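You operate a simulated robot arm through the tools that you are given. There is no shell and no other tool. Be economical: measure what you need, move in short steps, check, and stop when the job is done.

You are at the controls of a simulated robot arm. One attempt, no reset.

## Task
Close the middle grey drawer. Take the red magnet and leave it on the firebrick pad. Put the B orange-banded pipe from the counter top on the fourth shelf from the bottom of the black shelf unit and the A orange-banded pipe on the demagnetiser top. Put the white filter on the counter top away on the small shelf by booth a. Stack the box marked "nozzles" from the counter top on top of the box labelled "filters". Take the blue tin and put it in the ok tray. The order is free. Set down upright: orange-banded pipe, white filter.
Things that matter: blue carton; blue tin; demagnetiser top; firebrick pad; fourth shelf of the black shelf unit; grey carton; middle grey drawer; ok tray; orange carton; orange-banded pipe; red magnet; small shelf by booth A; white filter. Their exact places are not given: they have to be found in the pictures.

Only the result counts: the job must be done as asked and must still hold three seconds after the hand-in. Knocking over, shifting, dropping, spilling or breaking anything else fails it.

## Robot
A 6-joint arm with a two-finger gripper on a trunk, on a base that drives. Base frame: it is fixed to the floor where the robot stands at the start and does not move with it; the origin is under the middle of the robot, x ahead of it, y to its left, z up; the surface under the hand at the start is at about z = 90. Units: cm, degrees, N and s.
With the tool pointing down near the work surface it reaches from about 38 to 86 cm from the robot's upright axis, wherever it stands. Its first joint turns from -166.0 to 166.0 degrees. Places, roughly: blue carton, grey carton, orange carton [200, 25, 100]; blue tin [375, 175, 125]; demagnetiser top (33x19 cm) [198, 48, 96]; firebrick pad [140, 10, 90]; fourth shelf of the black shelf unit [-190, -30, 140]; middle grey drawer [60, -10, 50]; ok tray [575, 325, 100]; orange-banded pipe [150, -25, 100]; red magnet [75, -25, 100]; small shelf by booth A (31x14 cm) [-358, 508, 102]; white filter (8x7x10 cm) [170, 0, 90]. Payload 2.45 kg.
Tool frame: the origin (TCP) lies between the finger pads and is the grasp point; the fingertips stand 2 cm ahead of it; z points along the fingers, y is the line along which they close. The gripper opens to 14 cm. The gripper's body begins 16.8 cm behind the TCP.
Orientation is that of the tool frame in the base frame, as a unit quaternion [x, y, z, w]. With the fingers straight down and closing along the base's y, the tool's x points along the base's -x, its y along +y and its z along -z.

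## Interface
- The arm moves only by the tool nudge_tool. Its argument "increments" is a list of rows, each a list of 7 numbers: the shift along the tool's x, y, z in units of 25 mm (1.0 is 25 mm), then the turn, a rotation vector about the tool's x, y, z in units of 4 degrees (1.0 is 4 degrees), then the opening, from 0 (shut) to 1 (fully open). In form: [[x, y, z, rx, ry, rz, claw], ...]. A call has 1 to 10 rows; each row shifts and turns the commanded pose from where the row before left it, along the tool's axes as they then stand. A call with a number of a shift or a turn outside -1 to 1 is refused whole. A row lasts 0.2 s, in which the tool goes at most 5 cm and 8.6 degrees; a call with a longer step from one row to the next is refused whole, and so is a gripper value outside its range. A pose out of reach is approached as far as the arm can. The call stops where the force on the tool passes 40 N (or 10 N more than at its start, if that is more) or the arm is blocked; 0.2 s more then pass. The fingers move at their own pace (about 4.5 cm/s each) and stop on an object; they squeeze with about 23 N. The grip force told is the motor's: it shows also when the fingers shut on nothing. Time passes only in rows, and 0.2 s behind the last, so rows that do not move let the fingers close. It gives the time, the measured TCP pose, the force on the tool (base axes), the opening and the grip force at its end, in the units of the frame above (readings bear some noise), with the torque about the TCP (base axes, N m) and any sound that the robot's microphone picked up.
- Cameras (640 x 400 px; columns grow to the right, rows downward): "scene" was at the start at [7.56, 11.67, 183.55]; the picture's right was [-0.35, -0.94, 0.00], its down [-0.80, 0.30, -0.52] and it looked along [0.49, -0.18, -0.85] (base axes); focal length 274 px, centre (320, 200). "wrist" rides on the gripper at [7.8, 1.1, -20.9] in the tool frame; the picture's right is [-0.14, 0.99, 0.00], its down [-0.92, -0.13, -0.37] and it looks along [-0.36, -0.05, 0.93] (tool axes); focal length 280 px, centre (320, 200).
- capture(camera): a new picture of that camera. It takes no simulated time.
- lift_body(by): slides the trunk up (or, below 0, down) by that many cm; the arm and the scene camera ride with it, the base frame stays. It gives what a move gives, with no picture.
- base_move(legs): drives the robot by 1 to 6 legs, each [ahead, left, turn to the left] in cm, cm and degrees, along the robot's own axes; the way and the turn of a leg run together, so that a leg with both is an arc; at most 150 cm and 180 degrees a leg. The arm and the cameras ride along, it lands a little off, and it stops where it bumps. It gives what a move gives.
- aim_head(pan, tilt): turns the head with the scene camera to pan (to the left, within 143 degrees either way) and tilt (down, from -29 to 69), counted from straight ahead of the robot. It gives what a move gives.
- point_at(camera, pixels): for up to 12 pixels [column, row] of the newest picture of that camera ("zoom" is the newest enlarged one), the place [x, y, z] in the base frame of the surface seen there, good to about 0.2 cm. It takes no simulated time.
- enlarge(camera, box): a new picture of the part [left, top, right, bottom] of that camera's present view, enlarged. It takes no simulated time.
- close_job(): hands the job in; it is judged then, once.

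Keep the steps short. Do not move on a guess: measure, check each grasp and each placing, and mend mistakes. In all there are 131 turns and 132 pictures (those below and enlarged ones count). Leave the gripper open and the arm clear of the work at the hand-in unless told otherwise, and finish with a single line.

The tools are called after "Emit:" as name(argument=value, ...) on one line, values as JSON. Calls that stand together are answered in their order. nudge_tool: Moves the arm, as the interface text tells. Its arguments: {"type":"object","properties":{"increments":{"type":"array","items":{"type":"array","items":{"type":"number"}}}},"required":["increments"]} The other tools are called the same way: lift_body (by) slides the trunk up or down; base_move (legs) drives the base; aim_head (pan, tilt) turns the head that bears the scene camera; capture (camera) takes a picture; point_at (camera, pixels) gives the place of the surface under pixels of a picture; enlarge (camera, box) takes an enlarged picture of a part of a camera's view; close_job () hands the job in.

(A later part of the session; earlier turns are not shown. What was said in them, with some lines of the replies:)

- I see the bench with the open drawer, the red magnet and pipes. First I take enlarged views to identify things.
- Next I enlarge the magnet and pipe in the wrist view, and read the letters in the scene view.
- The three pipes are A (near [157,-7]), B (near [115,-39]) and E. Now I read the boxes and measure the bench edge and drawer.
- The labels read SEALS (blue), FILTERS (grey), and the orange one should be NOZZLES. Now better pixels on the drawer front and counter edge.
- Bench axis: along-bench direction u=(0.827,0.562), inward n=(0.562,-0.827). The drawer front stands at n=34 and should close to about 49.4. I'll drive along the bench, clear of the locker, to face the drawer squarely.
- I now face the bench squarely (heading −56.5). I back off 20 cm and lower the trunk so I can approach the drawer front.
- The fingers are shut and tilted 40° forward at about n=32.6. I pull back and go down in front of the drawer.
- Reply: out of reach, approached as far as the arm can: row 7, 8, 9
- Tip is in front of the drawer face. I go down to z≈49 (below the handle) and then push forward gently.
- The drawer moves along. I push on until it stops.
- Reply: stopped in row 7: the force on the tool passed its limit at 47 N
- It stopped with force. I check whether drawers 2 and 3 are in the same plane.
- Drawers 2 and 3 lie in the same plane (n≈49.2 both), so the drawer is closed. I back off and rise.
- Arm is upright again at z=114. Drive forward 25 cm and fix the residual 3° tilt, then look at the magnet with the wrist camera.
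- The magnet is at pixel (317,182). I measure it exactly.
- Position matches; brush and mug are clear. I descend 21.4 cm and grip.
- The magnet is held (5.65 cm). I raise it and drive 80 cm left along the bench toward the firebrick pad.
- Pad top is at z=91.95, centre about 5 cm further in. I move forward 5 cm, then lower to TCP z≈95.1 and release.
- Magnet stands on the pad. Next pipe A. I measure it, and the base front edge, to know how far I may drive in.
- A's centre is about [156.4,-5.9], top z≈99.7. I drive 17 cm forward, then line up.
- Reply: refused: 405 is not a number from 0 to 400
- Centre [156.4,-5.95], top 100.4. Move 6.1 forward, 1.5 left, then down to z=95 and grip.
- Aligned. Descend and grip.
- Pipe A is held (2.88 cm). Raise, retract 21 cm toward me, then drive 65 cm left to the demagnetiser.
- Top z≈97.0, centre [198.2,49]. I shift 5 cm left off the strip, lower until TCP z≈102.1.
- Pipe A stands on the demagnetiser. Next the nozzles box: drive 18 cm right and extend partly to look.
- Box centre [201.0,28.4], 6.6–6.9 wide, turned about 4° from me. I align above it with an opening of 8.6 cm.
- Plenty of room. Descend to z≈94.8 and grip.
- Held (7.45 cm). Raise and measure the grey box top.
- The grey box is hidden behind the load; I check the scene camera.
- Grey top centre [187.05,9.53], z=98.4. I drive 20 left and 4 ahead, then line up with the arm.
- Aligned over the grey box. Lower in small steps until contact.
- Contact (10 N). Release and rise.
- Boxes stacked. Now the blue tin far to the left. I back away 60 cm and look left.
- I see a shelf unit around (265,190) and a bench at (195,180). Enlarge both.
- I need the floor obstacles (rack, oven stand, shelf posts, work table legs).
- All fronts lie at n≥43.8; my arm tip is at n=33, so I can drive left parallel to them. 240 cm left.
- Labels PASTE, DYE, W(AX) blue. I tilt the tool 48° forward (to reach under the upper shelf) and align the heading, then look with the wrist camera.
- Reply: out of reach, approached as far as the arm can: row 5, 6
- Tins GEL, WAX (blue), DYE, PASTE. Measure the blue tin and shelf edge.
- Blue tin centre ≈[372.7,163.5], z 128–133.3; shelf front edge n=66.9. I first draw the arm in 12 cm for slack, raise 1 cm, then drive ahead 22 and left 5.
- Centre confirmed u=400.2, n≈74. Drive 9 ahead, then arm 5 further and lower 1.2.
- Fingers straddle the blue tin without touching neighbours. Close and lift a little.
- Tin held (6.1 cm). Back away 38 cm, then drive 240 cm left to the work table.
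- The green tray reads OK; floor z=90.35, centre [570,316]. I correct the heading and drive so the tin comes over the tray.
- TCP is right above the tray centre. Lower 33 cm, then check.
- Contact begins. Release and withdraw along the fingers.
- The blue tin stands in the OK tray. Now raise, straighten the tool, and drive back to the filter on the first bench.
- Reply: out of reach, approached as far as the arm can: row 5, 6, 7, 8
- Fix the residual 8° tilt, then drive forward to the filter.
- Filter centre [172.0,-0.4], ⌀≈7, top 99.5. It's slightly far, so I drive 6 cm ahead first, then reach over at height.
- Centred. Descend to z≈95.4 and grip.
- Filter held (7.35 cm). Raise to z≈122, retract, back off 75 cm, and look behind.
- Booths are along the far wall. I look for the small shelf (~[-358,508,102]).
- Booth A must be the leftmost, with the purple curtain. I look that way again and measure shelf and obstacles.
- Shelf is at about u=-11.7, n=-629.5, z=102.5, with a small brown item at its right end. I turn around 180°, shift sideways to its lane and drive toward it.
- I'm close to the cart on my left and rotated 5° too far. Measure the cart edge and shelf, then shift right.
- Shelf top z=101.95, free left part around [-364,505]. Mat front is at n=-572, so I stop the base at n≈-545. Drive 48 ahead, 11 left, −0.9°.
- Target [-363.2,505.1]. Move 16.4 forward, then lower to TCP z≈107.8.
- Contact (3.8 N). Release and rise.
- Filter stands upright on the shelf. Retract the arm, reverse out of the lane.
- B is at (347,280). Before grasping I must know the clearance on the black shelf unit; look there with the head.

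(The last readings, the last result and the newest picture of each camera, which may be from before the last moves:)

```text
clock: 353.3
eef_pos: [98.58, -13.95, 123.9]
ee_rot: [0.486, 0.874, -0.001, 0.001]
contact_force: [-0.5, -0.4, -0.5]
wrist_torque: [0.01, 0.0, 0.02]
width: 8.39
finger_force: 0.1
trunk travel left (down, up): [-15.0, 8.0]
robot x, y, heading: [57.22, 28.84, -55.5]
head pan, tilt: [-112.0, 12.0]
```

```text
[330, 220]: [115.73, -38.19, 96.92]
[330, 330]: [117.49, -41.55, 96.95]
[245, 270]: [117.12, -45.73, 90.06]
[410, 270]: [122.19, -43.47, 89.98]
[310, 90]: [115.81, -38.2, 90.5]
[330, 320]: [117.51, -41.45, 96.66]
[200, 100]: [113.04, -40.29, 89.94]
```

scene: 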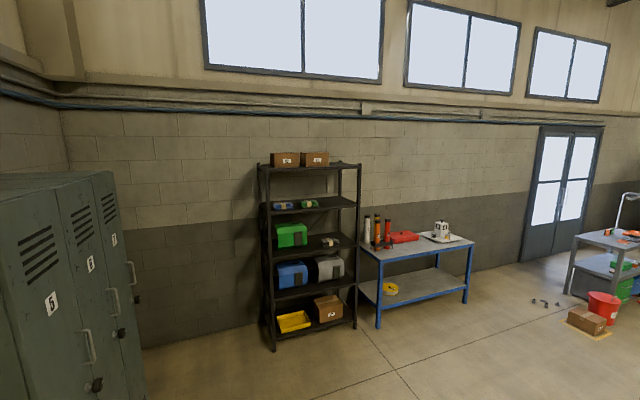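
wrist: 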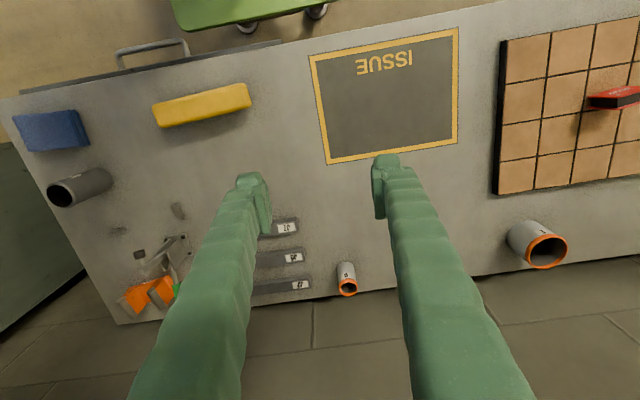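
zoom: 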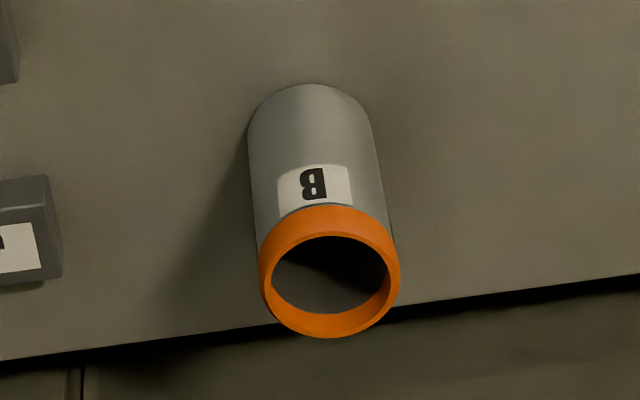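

Emit:
enlarge(camera="scene", box=[245, 145, 373, 265])

Emit:
point_at(camera="scene", pixels=[[283, 205], [308, 203], [330, 202], [300, 210], [345, 207], [272, 211], [315, 171], [265, 172], [355, 166], [350, 327], [274, 347], [330, 242]])

```text
3.33 times, centred on (309, 205) of scene
```

zoom: 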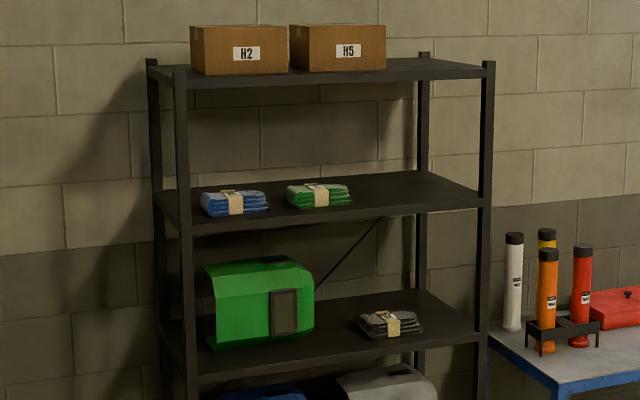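

```text
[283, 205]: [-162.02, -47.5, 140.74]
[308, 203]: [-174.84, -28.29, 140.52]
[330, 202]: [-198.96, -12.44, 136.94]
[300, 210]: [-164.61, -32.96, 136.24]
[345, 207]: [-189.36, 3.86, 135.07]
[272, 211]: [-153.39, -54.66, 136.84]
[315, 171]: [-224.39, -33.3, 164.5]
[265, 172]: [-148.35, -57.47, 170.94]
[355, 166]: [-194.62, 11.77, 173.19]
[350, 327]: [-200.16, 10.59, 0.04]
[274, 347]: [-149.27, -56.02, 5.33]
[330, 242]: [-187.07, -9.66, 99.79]
```

4th shelf surface z≈137, free right part near [-193,-9]; top shelf at ~170, so I need a tilted grasp. B: centre [116.6,-39.9], z 90–97. I tilt the tool 40° now and drive 6 ahead.

Emit:
base_move(legs=[[5, 0, -0.3]])

Emit:
nudge_tool(increments=[[0, 0, 0, 0, -1, 0, 0.5], [0, 0, 0, 0, -1, 0, 0.5], [0, 0, 0, 0, -1, 0, 0.5], [0, 0, 0, 0, -1, 0, 0.5], [0, 0, 0, 0, -1, 0, 0.5], [0, 0, 0, 0, -1, 0, 0.5], [0, 0, 0, 0, -1, 0, 0.5], [0, 0, 0, 0, -1, 0, 0.5], [0, 0, 0, 0, -1, 0, 0.5], [0, 0, 0, 0, -1, 0, 0.5]])

Emit:
capture(camera="wrist")

```text
clock: 354.2
eef_pos: [101.18, -18.47, 123.72]
ee_rot: [0.488, 0.873, 0.0, 0.0]
contact_force: [0.3, -0.8, -0.7]
wrist_torque: [0.12, 0.05, 0.03]
width: 8.37
finger_force: 0.0
trunk travel left (down, up): [-15.0, 8.0]
robot x, y, heading: [60.13, 24.48, -56.1]
head pan, tilt: [-112.0, 12.0]
```

```text
clock: 356.4
eef_pos: [100.92, -18.61, 123.7]
ee_rot: [0.462, 0.824, -0.163, 0.284]
contact_force: [0.0, 0.1, 0.6]
wrist_torque: [0.0, 0.01, 0.02]
width: 7.0
finger_force: 0.0
trunk travel left (down, up): [-15.0, 8.0]
robot x, y, heading: [60.19, 24.61, -56.0]
head pan, tilt: [-112.0, 12.0]
```

```text
43 pictures are left
```

wrist: 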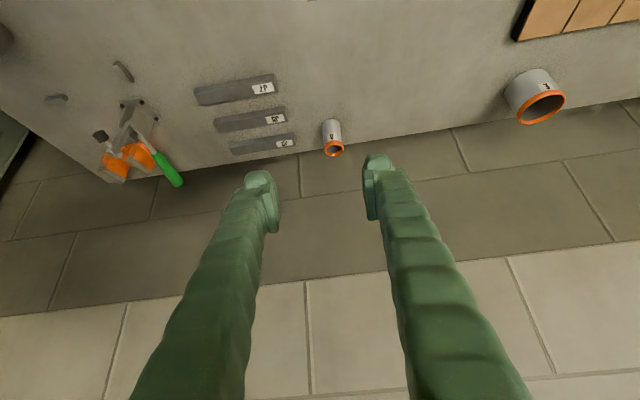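

The B pipe lies almost along the tool axis. I shift sideways 2.5 and advance 22 cm along the fingers, then check.

Emit:
nudge_tool(increments=[[-0.92, 1, 0, 0, 0, 0, 0.5], [0, 0, 1, 0, 0, 0, 0.5], [0, 0, 1, 0, 0, 0, 0.5], [0, 0, 1, 0, 0, 0, 0.5], [0, 0, 1, 0, 0, 0, 0.5], [0, 0, 1, 0, 0, 0, 0.5], [0, 0, 1, 0, 0, 0, 0.5], [0, 0, 1, 0, 0, 0, 0.5], [0, 0, 1, 0, 0, 0, 0.5], [0, 0, 1, 0, 0, 0, 0.5]])

Emit:
capture(camera="wrist")

Emit:
enlarge(camera="wrist", box=[290, 120, 370, 190])

```text
clock: 358.6
eef_pos: [111.64, -30.92, 108.09]
ee_rot: [0.458, 0.82, -0.167, 0.298]
contact_force: [0.6, 0.1, 0.6]
wrist_torque: [-0.02, -0.01, -0.01]
width: 7.0
finger_force: 0.0
trunk travel left (down, up): [-15.0, 8.0]
robot x, y, heading: [60.48, 24.69, -56.0]
head pan, tilt: [-112.0, 12.0]
```

```text
42 pictures are left
```

wrist: 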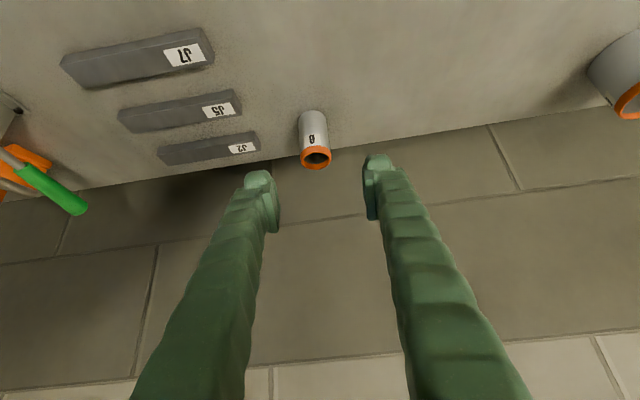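

```text
5.71 times, centred on (330, 155) of wrist
```

zoom: 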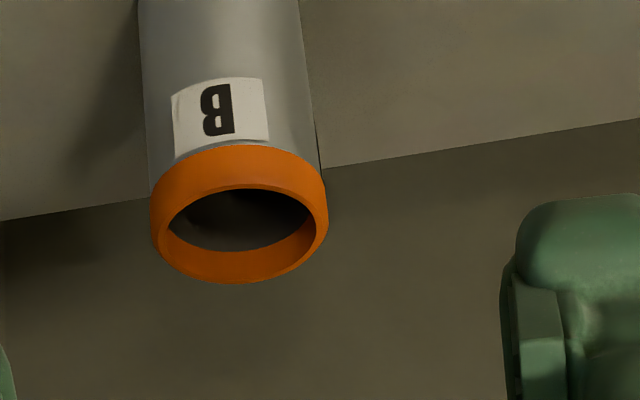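

Emit:
point_at(camera="zoom", pixels=[[240, 180], [240, 265], [160, 220], [320, 210], [240, 275], [235, 165]])

```text
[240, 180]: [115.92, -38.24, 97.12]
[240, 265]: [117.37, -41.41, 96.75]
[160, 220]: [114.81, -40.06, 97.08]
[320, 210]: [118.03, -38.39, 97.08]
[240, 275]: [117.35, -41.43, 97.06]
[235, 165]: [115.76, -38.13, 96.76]
```

Centre [116.55,-39.7] confirmed. Final approach 17 cm along the fingers.

Emit:
nudge_tool(increments=[[0.54, -0.17, 0, 0, 0, 0, 0.5], [0, 0, 0.984, 0, 0, 0, 0.5], [0, 0, 0.984, 0, 0, 0, 0.5], [0, 0, 0.984, 0, 0, 0, 0.5], [0, 0, 0.984, 0, 0, 0, 0.5], [0, 0, 0.984, 0, 0, 0, 0.5], [0, 0, 0.984, 0, 0, 0, 0.5], [0, 0, 0.984, 0, 0, 0, 0.5], [0, 0, 0, 0, 0, 0, 0.5]])

Emit:
capture(camera="wrist")

```text
clock: 360.6
eef_pos: [116.54, -39.65, 94.03]
ee_rot: [0.458, 0.82, -0.167, 0.299]
contact_force: [-0.2, 1.1, -0.6]
wrist_torque: [-0.04, 0.03, -0.01]
width: 7.02
finger_force: 0.1
trunk travel left (down, up): [-15.0, 8.0]
robot x, y, heading: [60.19, 24.93, -56.1]
head pan, tilt: [-112.0, 12.0]
```

```text
40 pictures are left
```

wrist: 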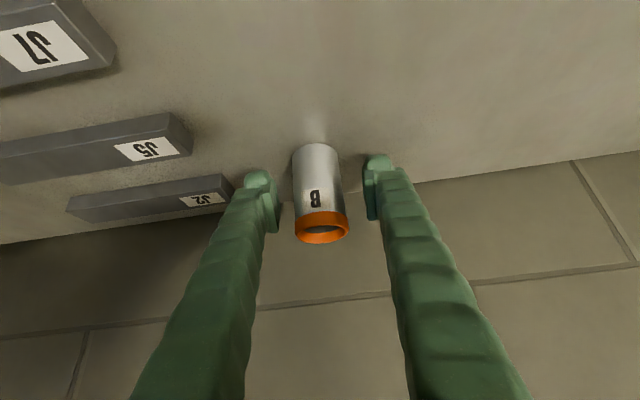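

Pipe B is between the fingers. Close and lift straight up.

Emit:
nudge_tool(increments=[[0, 0, 0, 0, 0, 0, 0.3], [0, 0, 0, 0, 0, 0, 0], [0, 0, 0, 0, 0, 0, 0], [0, 0, 0, 0, 0, 0, 0], [0, 0, 0, 0, 0, 0, 0], [-0.25, 0, -0.3, 0, 0, 0, 0], [-0.64, 0, -0.76, 0, 0, 0, 0], [-0.64, 0, -0.76, 0, 0, 0, 0], [-0.64, 0, -0.76, 0, 0, 0, 0], [-0.64, 0, -0.76, 0, 0, 0, 0]])

Emit:
capture(camera="wrist")

```text
clock: 362.8
eef_pos: [116.54, -39.51, 104.91]
ee_rot: [0.459, 0.82, -0.167, 0.298]
contact_force: [0.0, 0.1, -1.1]
wrist_torque: [0.02, -0.01, -0.02]
width: 3.9
finger_force: 22.7
trunk travel left (down, up): [-15.0, 8.0]
robot x, y, heading: [60.25, 24.62, -56.1]
head pan, tilt: [-112.0, 12.0]
```

```text
39 pictures are left
```

wrist: 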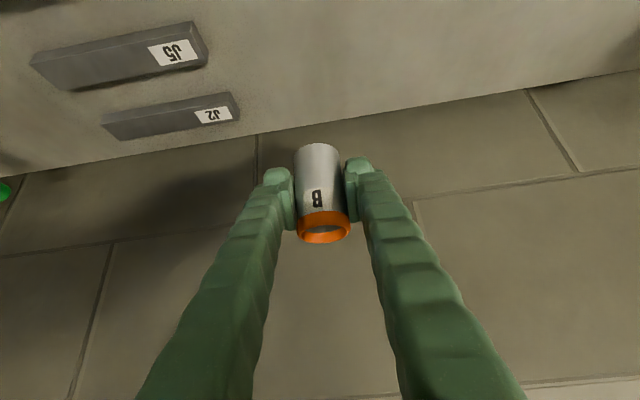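

Held (3.9 cm). Raise 25 cm, back off 95 cm.

Emit:
nudge_tool(increments=[[-0.64, 0, -0.76, 0, 0, 0, 0], [-0.64, 0, -0.76, 0, 0, 0, 0], [-0.64, 0, -0.76, 0, 0, 0, 0], [-0.64, 0, -0.76, 0, 0, 0, 0], [-0.64, 0, -0.76, 0, 0, 0, 0], [-0.64, 0, -0.76, 0, 0, 0, 0], [-0.64, 0, -0.76, 0, 0, 0, 0], [-0.64, 0, -0.76, 0, 0, 0, 0]])

Emit:
base_move(legs=[[-97, 0, 0]])

Emit:
nudge_tool(increments=[[0.76, 0, -0.64, 0, 0, 0, 0], [0.76, 0, -0.64, 0, 0, 0, 0], [0.76, 0, -0.64, 0, 0, 0, 0], [0.76, 0, -0.64, 0, 0, 0, 0], [0.76, 0, -0.64, 0, 0, 0, 0], [-0.64, 0, -0.76, 0, 0, 0, 0], [-0.64, 0, -0.76, 0, 0, 0, 0], [-0.64, 0, -0.76, 0, 0, 0, 0], [-0.64, 0, -0.76, 0, 0, 0, 0]])

Emit:
lift_body(by=8)

```text
clock: 364.6
eef_pos: [116.67, -39.67, 124.83]
ee_rot: [0.458, 0.82, -0.166, 0.299]
contact_force: [0.3, 0.8, -1.9]
wrist_torque: [-0.01, -0.01, -0.01]
width: 3.89
finger_force: 23.4
trunk travel left (down, up): [-15.0, 8.0]
robot x, y, heading: [60.1, 24.73, -55.8]
head pan, tilt: [-112.0, 12.0]
```

```text
clock: 369.5
eef_pos: [63.5, 38.31, 124.86]
ee_rot: [0.463, 0.817, -0.17, 0.299]
contact_force: [0.1, 0.7, -1.2]
wrist_torque: [-0.06, -0.01, -0.01]
width: 3.87
finger_force: 22.9
trunk travel left (down, up): [-15.0, 8.0]
robot x, y, heading: [7.55, 103.6, -56.7]
head pan, tilt: [-112.0, 12.0]
```

```text
clock: 371.5
eef_pos: [57.0, 49.02, 134.77]
ee_rot: [0.463, 0.817, -0.169, 0.298]
contact_force: [-0.2, 0.7, -2.0]
wrist_torque: [0.0, -0.02, 0.0]
width: 3.87
finger_force: 23.0
trunk travel left (down, up): [-15.0, 8.0]
robot x, y, heading: [7.66, 103.48, -56.8]
head pan, tilt: [-112.0, 12.0]
```

```text
clock: 372.7
eef_pos: [57.02, 49.01, 142.66]
ee_rot: [0.463, 0.817, -0.169, 0.298]
contact_force: [-0.6, 1.2, -1.6]
wrist_torque: [-0.04, 0.01, -0.02]
width: 3.88
finger_force: 23.1
trunk travel left (down, up): [-23.0, 0.0]
robot x, y, heading: [7.73, 103.65, -56.5]
head pan, tilt: [-112.0, 12.0]
```

Turn right 89° to face the black shelf unit, shift right 31 and advance 110.

Emit:
base_move(legs=[[0, 0, -89.3], [0, -31, 0], [108, 0, 0]])

Emit:
aim_head(pan=-10, tilt=22)

Emit:
capture(camera="scene")

Emit:
capture(camera="wrist")

```text
clock: 385.1
eef_pos: [-156.4, 25.37, 142.74]
ee_rot: [0.909, 0.237, -0.331, 0.086]
contact_force: [-0.1, -0.3, -2.3]
wrist_torque: [0.0, 0.0, -0.02]
width: 3.82
finger_force: 23.8
trunk travel left (down, up): [-23.0, 0.0]
robot x, y, heading: [-100.44, 72.82, -148.3]
head pan, tilt: [-112.0, 12.0]
```

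```text
clock: 386.9
eef_pos: [-156.44, 25.42, 142.89]
ee_rot: [0.909, 0.238, -0.331, 0.087]
contact_force: [0.7, -0.2, -1.9]
wrist_torque: [0.01, 0.0, 0.0]
width: 3.81
finger_force: 23.2
trunk travel left (down, up): [-23.0, 0.0]
robot x, y, heading: [-100.73, 73.27, -148.5]
head pan, tilt: [-10.0, 22.0]
```

```text
38 pictures are left
```

scene: 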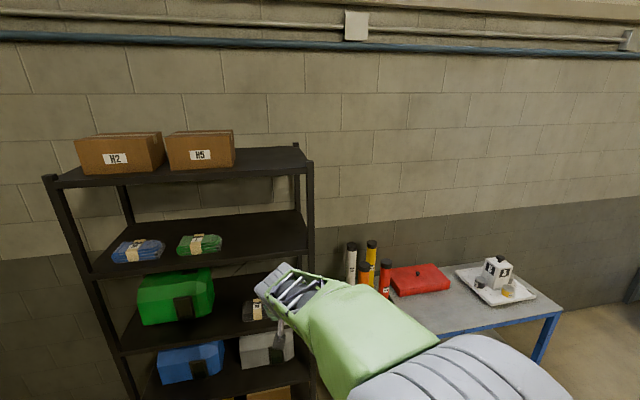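

```text
37 pictures are left
```

wrist: 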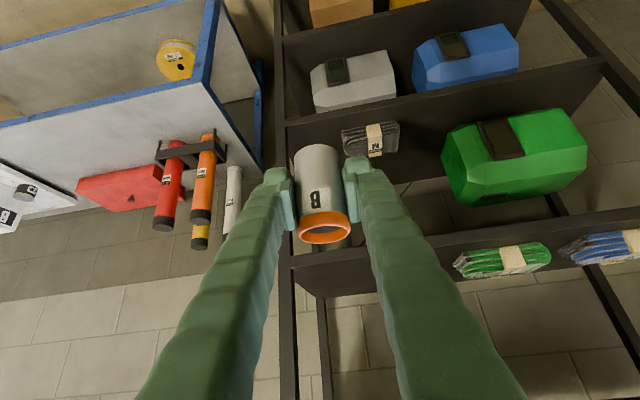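

Emit:
point_at(camera="scene", pixels=[[270, 230], [240, 250], [150, 264], [285, 215], [220, 240], [305, 215], [210, 181], [60, 200], [200, 255], [300, 165]])

Emit:
point_at(camera="wrist", pixels=[[420, 260], [350, 270], [480, 250], [360, 285], [290, 270], [510, 258]])

```text
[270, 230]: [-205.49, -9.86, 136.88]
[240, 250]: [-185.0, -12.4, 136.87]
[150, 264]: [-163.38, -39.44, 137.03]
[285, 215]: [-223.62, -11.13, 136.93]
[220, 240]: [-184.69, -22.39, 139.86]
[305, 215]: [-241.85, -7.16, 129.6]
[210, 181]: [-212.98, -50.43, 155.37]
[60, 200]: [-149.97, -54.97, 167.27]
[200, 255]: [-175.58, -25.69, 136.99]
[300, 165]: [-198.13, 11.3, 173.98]
```

```text
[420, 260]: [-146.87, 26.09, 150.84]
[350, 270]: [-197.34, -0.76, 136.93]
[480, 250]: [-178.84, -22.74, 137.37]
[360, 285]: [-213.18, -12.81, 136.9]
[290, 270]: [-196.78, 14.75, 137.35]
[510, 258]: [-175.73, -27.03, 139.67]
```

Shelf z=136.9, front edge u≈-157. Correct heading (+2.7°), 4 left, 42 ahead, and raise the pipe 1.5 cm.

Emit:
nudge_tool(increments=[[-0.385, 0, -0.456, 0, 0, 0, 0], [0, 0, 0, 0, 0, 0, 0]])

Emit:
base_move(legs=[[0, 4, 2.7], [38, 0, 0]])

Emit:
aim_head(pan=0, tilt=35)

Emit:
capture(camera="scene")

Emit:
capture(camera="wrist")

```text
clock: 387.4
eef_pos: [-156.57, 25.31, 144.15]
ee_rot: [0.91, 0.236, -0.33, 0.086]
contact_force: [0.0, -0.2, -0.5]
wrist_torque: [0.01, -0.02, 0.02]
width: 3.85
finger_force: 23.2
trunk travel left (down, up): [-23.0, 0.0]
robot x, y, heading: [-100.61, 72.82, -148.4]
head pan, tilt: [-10.0, 22.0]
```

```text
clock: 390.5
eef_pos: [-184.22, -2.13, 144.21]
ee_rot: [0.904, 0.257, -0.329, 0.094]
contact_force: [-1.0, 0.1, -2.6]
wrist_torque: [0.01, -0.03, 0.01]
width: 3.84
finger_force: 23.3
trunk travel left (down, up): [-23.0, 0.0]
robot x, y, heading: [-130.66, 48.11, -145.6]
head pan, tilt: [-10.0, 22.0]
```

```text
clock: 391.3
eef_pos: [-183.94, -2.07, 144.17]
ee_rot: [0.904, 0.257, -0.329, 0.094]
contact_force: [-0.1, -0.1, -1.8]
wrist_torque: [0.02, 0.0, 0.01]
width: 3.87
finger_force: 22.6
trunk travel left (down, up): [-23.0, 0.0]
robot x, y, heading: [-130.62, 47.76, -145.8]
head pan, tilt: [0.0, 35.0]
```

```text
36 pictures are left
```

scene: 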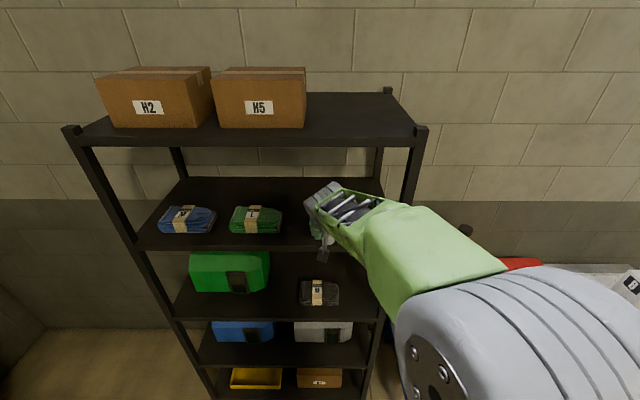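

```text
35 pictures are left
```

wrist: 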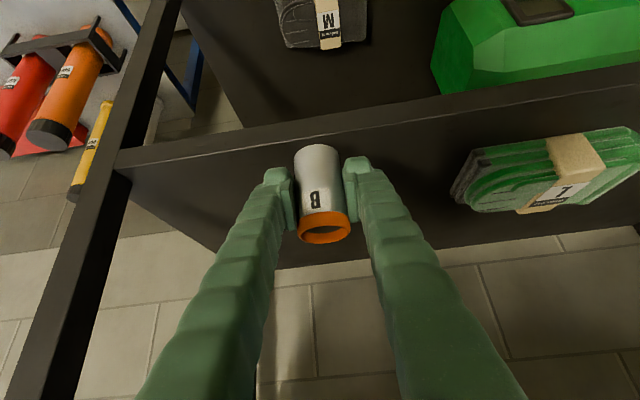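

Emit:
point_at(camera="wrist", pixels=[[240, 150], [230, 165], [240, 200], [420, 115], [420, 125], [420, 150], [420, 220], [465, 190], [135, 165]])

```text
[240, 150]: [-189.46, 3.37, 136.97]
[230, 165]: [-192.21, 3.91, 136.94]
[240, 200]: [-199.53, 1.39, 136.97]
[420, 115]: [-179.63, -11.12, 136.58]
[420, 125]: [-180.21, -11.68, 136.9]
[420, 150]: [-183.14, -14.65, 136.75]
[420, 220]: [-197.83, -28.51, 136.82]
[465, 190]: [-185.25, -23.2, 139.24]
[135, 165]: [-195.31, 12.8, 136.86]
```

Front edge u=-154.8; the pipe is at u=-153.3. Drive 10.5 ahead.

Emit:
base_move(legs=[[10.5, 0, 0]])

Emit:
capture(camera="wrist")

```text
clock: 392.4
eef_pos: [-192.89, -8.09, 144.15]
ee_rot: [0.904, 0.258, -0.328, 0.094]
contact_force: [-1.0, 0.0, -2.5]
wrist_torque: [0.04, -0.04, 0.03]
width: 3.86
finger_force: 22.7
trunk travel left (down, up): [-23.0, 0.0]
robot x, y, heading: [-139.32, 42.87, -145.8]
head pan, tilt: [0.0, 35.0]
```

```text
34 pictures are left
```

wrist: 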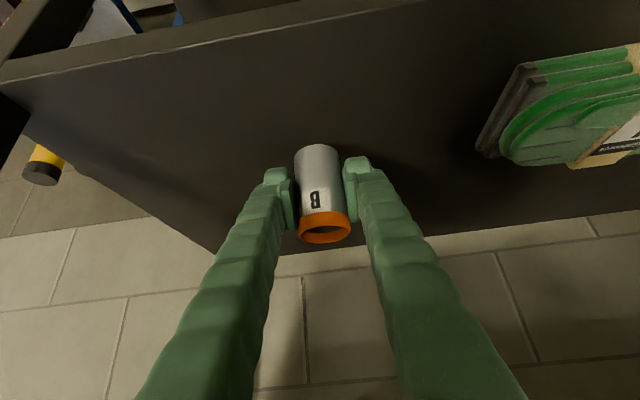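

Over the shelf with clear space. Lower in steps.

Emit:
nudge_tool(increments=[[0.385, 0, 0.46, 0, 0, 0, 0], [0.334, 0, 0.4, 0, 0, 0, 0], [0, 0, 0, 0, 0, 0, 0]])

Emit:
nudge_tool(increments=[[0.05, 0, 0.06, 0, 0, 0, 0], [0, 0, 0, 0, 0, 0, 0]])

```text
clock: 393.2
eef_pos: [-192.86, -8.06, 141.28]
ee_rot: [0.904, 0.258, -0.328, 0.094]
contact_force: [0.3, -1.0, -1.0]
wrist_torque: [0.0, 0.01, -0.01]
width: 3.82
finger_force: 23.3
trunk travel left (down, up): [-23.0, 0.0]
robot x, y, heading: [-139.18, 42.52, -145.9]
head pan, tilt: [0.0, 35.0]
```

```text
clock: 393.8
eef_pos: [-192.87, -8.02, 141.14]
ee_rot: [0.904, 0.257, -0.329, 0.093]
contact_force: [0.5, 0.4, -2.1]
wrist_torque: [-0.01, 0.01, -0.01]
width: 3.83
finger_force: 22.8
trunk travel left (down, up): [-23.0, 0.0]
robot x, y, heading: [-138.99, 42.11, -145.8]
head pan, tilt: [0.0, 35.0]
```

Emit:
nudge_tool(increments=[[0.05, 0, 0.06, 0, 0, 0, 0], [0, 0, 0, 0, 0, 0, 0]])

Emit:
nudge_tool(increments=[[0.03, 0, 0.03, 0, 0, 0, 0], [0, 0, 0, 0, 0, 0, 0]])

```text
clock: 394.4
eef_pos: [-192.68, -8.06, 140.99]
ee_rot: [0.903, 0.257, -0.33, 0.094]
contact_force: [-1.3, 0.1, 3.6]
wrist_torque: [-0.1, 0.05, -0.07]
width: 3.82
finger_force: 22.9
trunk travel left (down, up): [-23.0, 0.0]
robot x, y, heading: [-139.22, 41.79, -145.7]
head pan, tilt: [0.0, 35.0]
```

```text
clock: 395.0
eef_pos: [-192.67, -7.99, 140.99]
ee_rot: [0.903, 0.257, -0.33, 0.094]
contact_force: [-2.7, -0.3, 9.7]
wrist_torque: [-0.13, 0.01, -0.04]
width: 3.81
finger_force: 22.8
trunk travel left (down, up): [-23.0, 0.0]
robot x, y, heading: [-139.32, 42.1, -145.8]
head pan, tilt: [0.0, 35.0]
```

Contact (9.7 N). Release and withdraw along the fingers.

Emit:
nudge_tool(increments=[[-0.03, 0, -0.03, 0, 0, 0, 0], [0, 0, 0, 0, 0, 0, 0.5], [0, 0, 0, 0, 0, 0, 0.5], [0, 0, 0, 0, 0, 0, 0.5], [0, 0, -0.7, 0, 0, 0, 0.5], [0, 0, -1, 0, 0, 0, 0.5], [0.2, 0, -1, 0, 0, 0, 0.5], [0.4, 0, -1, 0, 0, 0, 0.5], [0.6, 0, -1, 0, 0, 0, 0.5], [0.7, 0, -0.8, 0, 0, 0, 0.5]])

Emit:
capture(camera="wrist")

```text
clock: 397.2
eef_pos: [-182.17, -1.39, 148.63]
ee_rot: [0.904, 0.258, -0.329, 0.094]
contact_force: [0.3, 0.1, -0.7]
wrist_torque: [-0.01, 0.01, -0.01]
width: 7.03
finger_force: 0.0
trunk travel left (down, up): [-23.0, 0.0]
robot x, y, heading: [-139.41, 42.18, -145.7]
head pan, tilt: [0.0, 35.0]
```

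```text
33 pictures are left
```

wrist: 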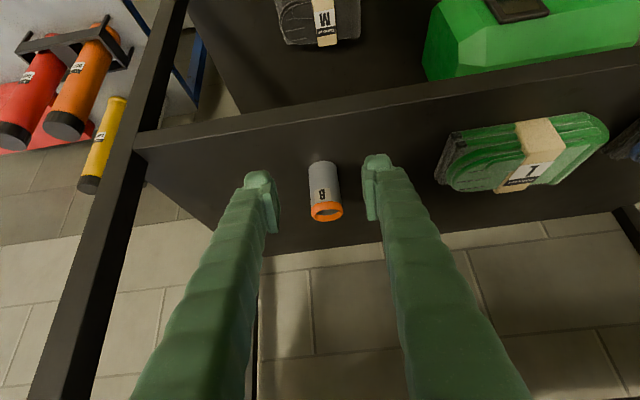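

Pipe B stands upright on the fourth shelf. I back away clear and take a last look at the bench.

Emit:
base_move(legs=[[-70, 0, 0]])

Emit:
aim_head(pan=120, tilt=20)

Emit:
capture(camera="scene")

Emit:
aim_head(pan=0, tilt=20)

Emit:
enlarge(camera="scene", box=[180, 120, 420, 270])

```text
clock: 401.1
eef_pos: [-124.39, 37.55, 148.47]
ee_rot: [0.903, 0.261, -0.328, 0.095]
contact_force: [0.4, 1.0, 0.5]
wrist_torque: [-0.02, 0.02, 0.04]
width: 7.0
finger_force: 0.1
trunk travel left (down, up): [-23.0, 0.0]
robot x, y, heading: [-81.14, 81.43, -145.5]
head pan, tilt: [0.0, 35.0]
```

```text
clock: 403.1
eef_pos: [-124.36, 37.54, 148.49]
ee_rot: [0.903, 0.26, -0.329, 0.095]
contact_force: [-0.2, -0.2, 0.1]
wrist_torque: [0.03, -0.02, -0.02]
width: 7.0
finger_force: 0.1
trunk travel left (down, up): [-23.0, 0.0]
robot x, y, heading: [-81.91, 81.48, -145.2]
head pan, tilt: [120.0, 20.0]
```

```text
32 pictures are left
```

scene: 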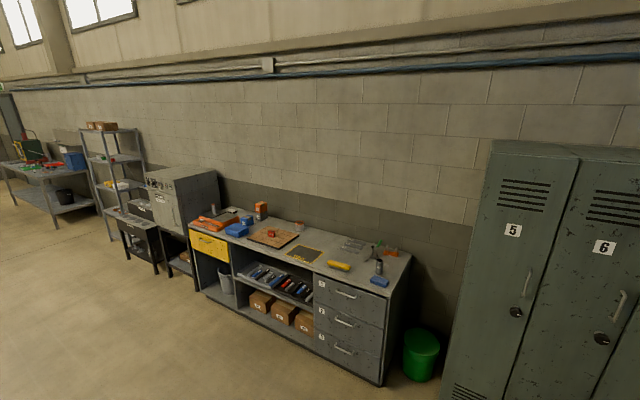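

```text
clock: 405.1
eef_pos: [-124.48, 37.53, 148.49]
ee_rot: [0.903, 0.26, -0.329, 0.094]
contact_force: [-1.0, -0.9, 0.6]
wrist_torque: [0.0, 0.02, 0.02]
width: 7.01
finger_force: 0.1
trunk travel left (down, up): [-23.0, 0.0]
robot x, y, heading: [-81.87, 81.36, -145.2]
head pan, tilt: [0.0, 20.0]
```

```text
2.67 times, centred on (300, 195) of scene
```

zoom: 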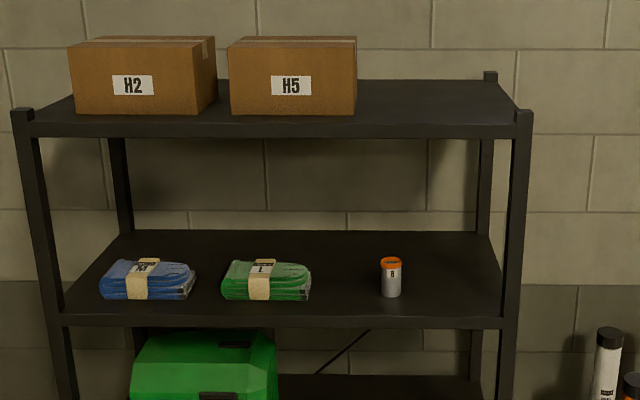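

All three drawers are shut, the boxes are stacked, and pipe B stands on the fourth shelf. The arm is clear, so I open the gripper fully.

Emit:
nudge_tool(increments=[[0, 0, 0, 0, 0, 0, 1], [0, 0, 0, 0, 0, 0, 1], [0, 0, 0, 0, 0, 0, 1], [0, 0, 0, 0, 0, 0, 1]])

Emit:
close_job()

```text
clock: 406.1
eef_pos: [-124.38, 37.54, 148.5]
ee_rot: [0.902, 0.261, -0.329, 0.095]
contact_force: [0.3, 0.3, 0.0]
wrist_torque: [-0.02, 0.03, -0.02]
width: 14.0
finger_force: 0.1
trunk travel left (down, up): [-23.0, 0.0]
robot x, y, heading: [-81.71, 81.67, -145.5]
head pan, tilt: [0.0, 20.0]
```

```text
The job is handed in.
```

All seven parts of the job are done, each was checked in a picture or by measurement, and it is handed in with the gripper open and the arm clear.
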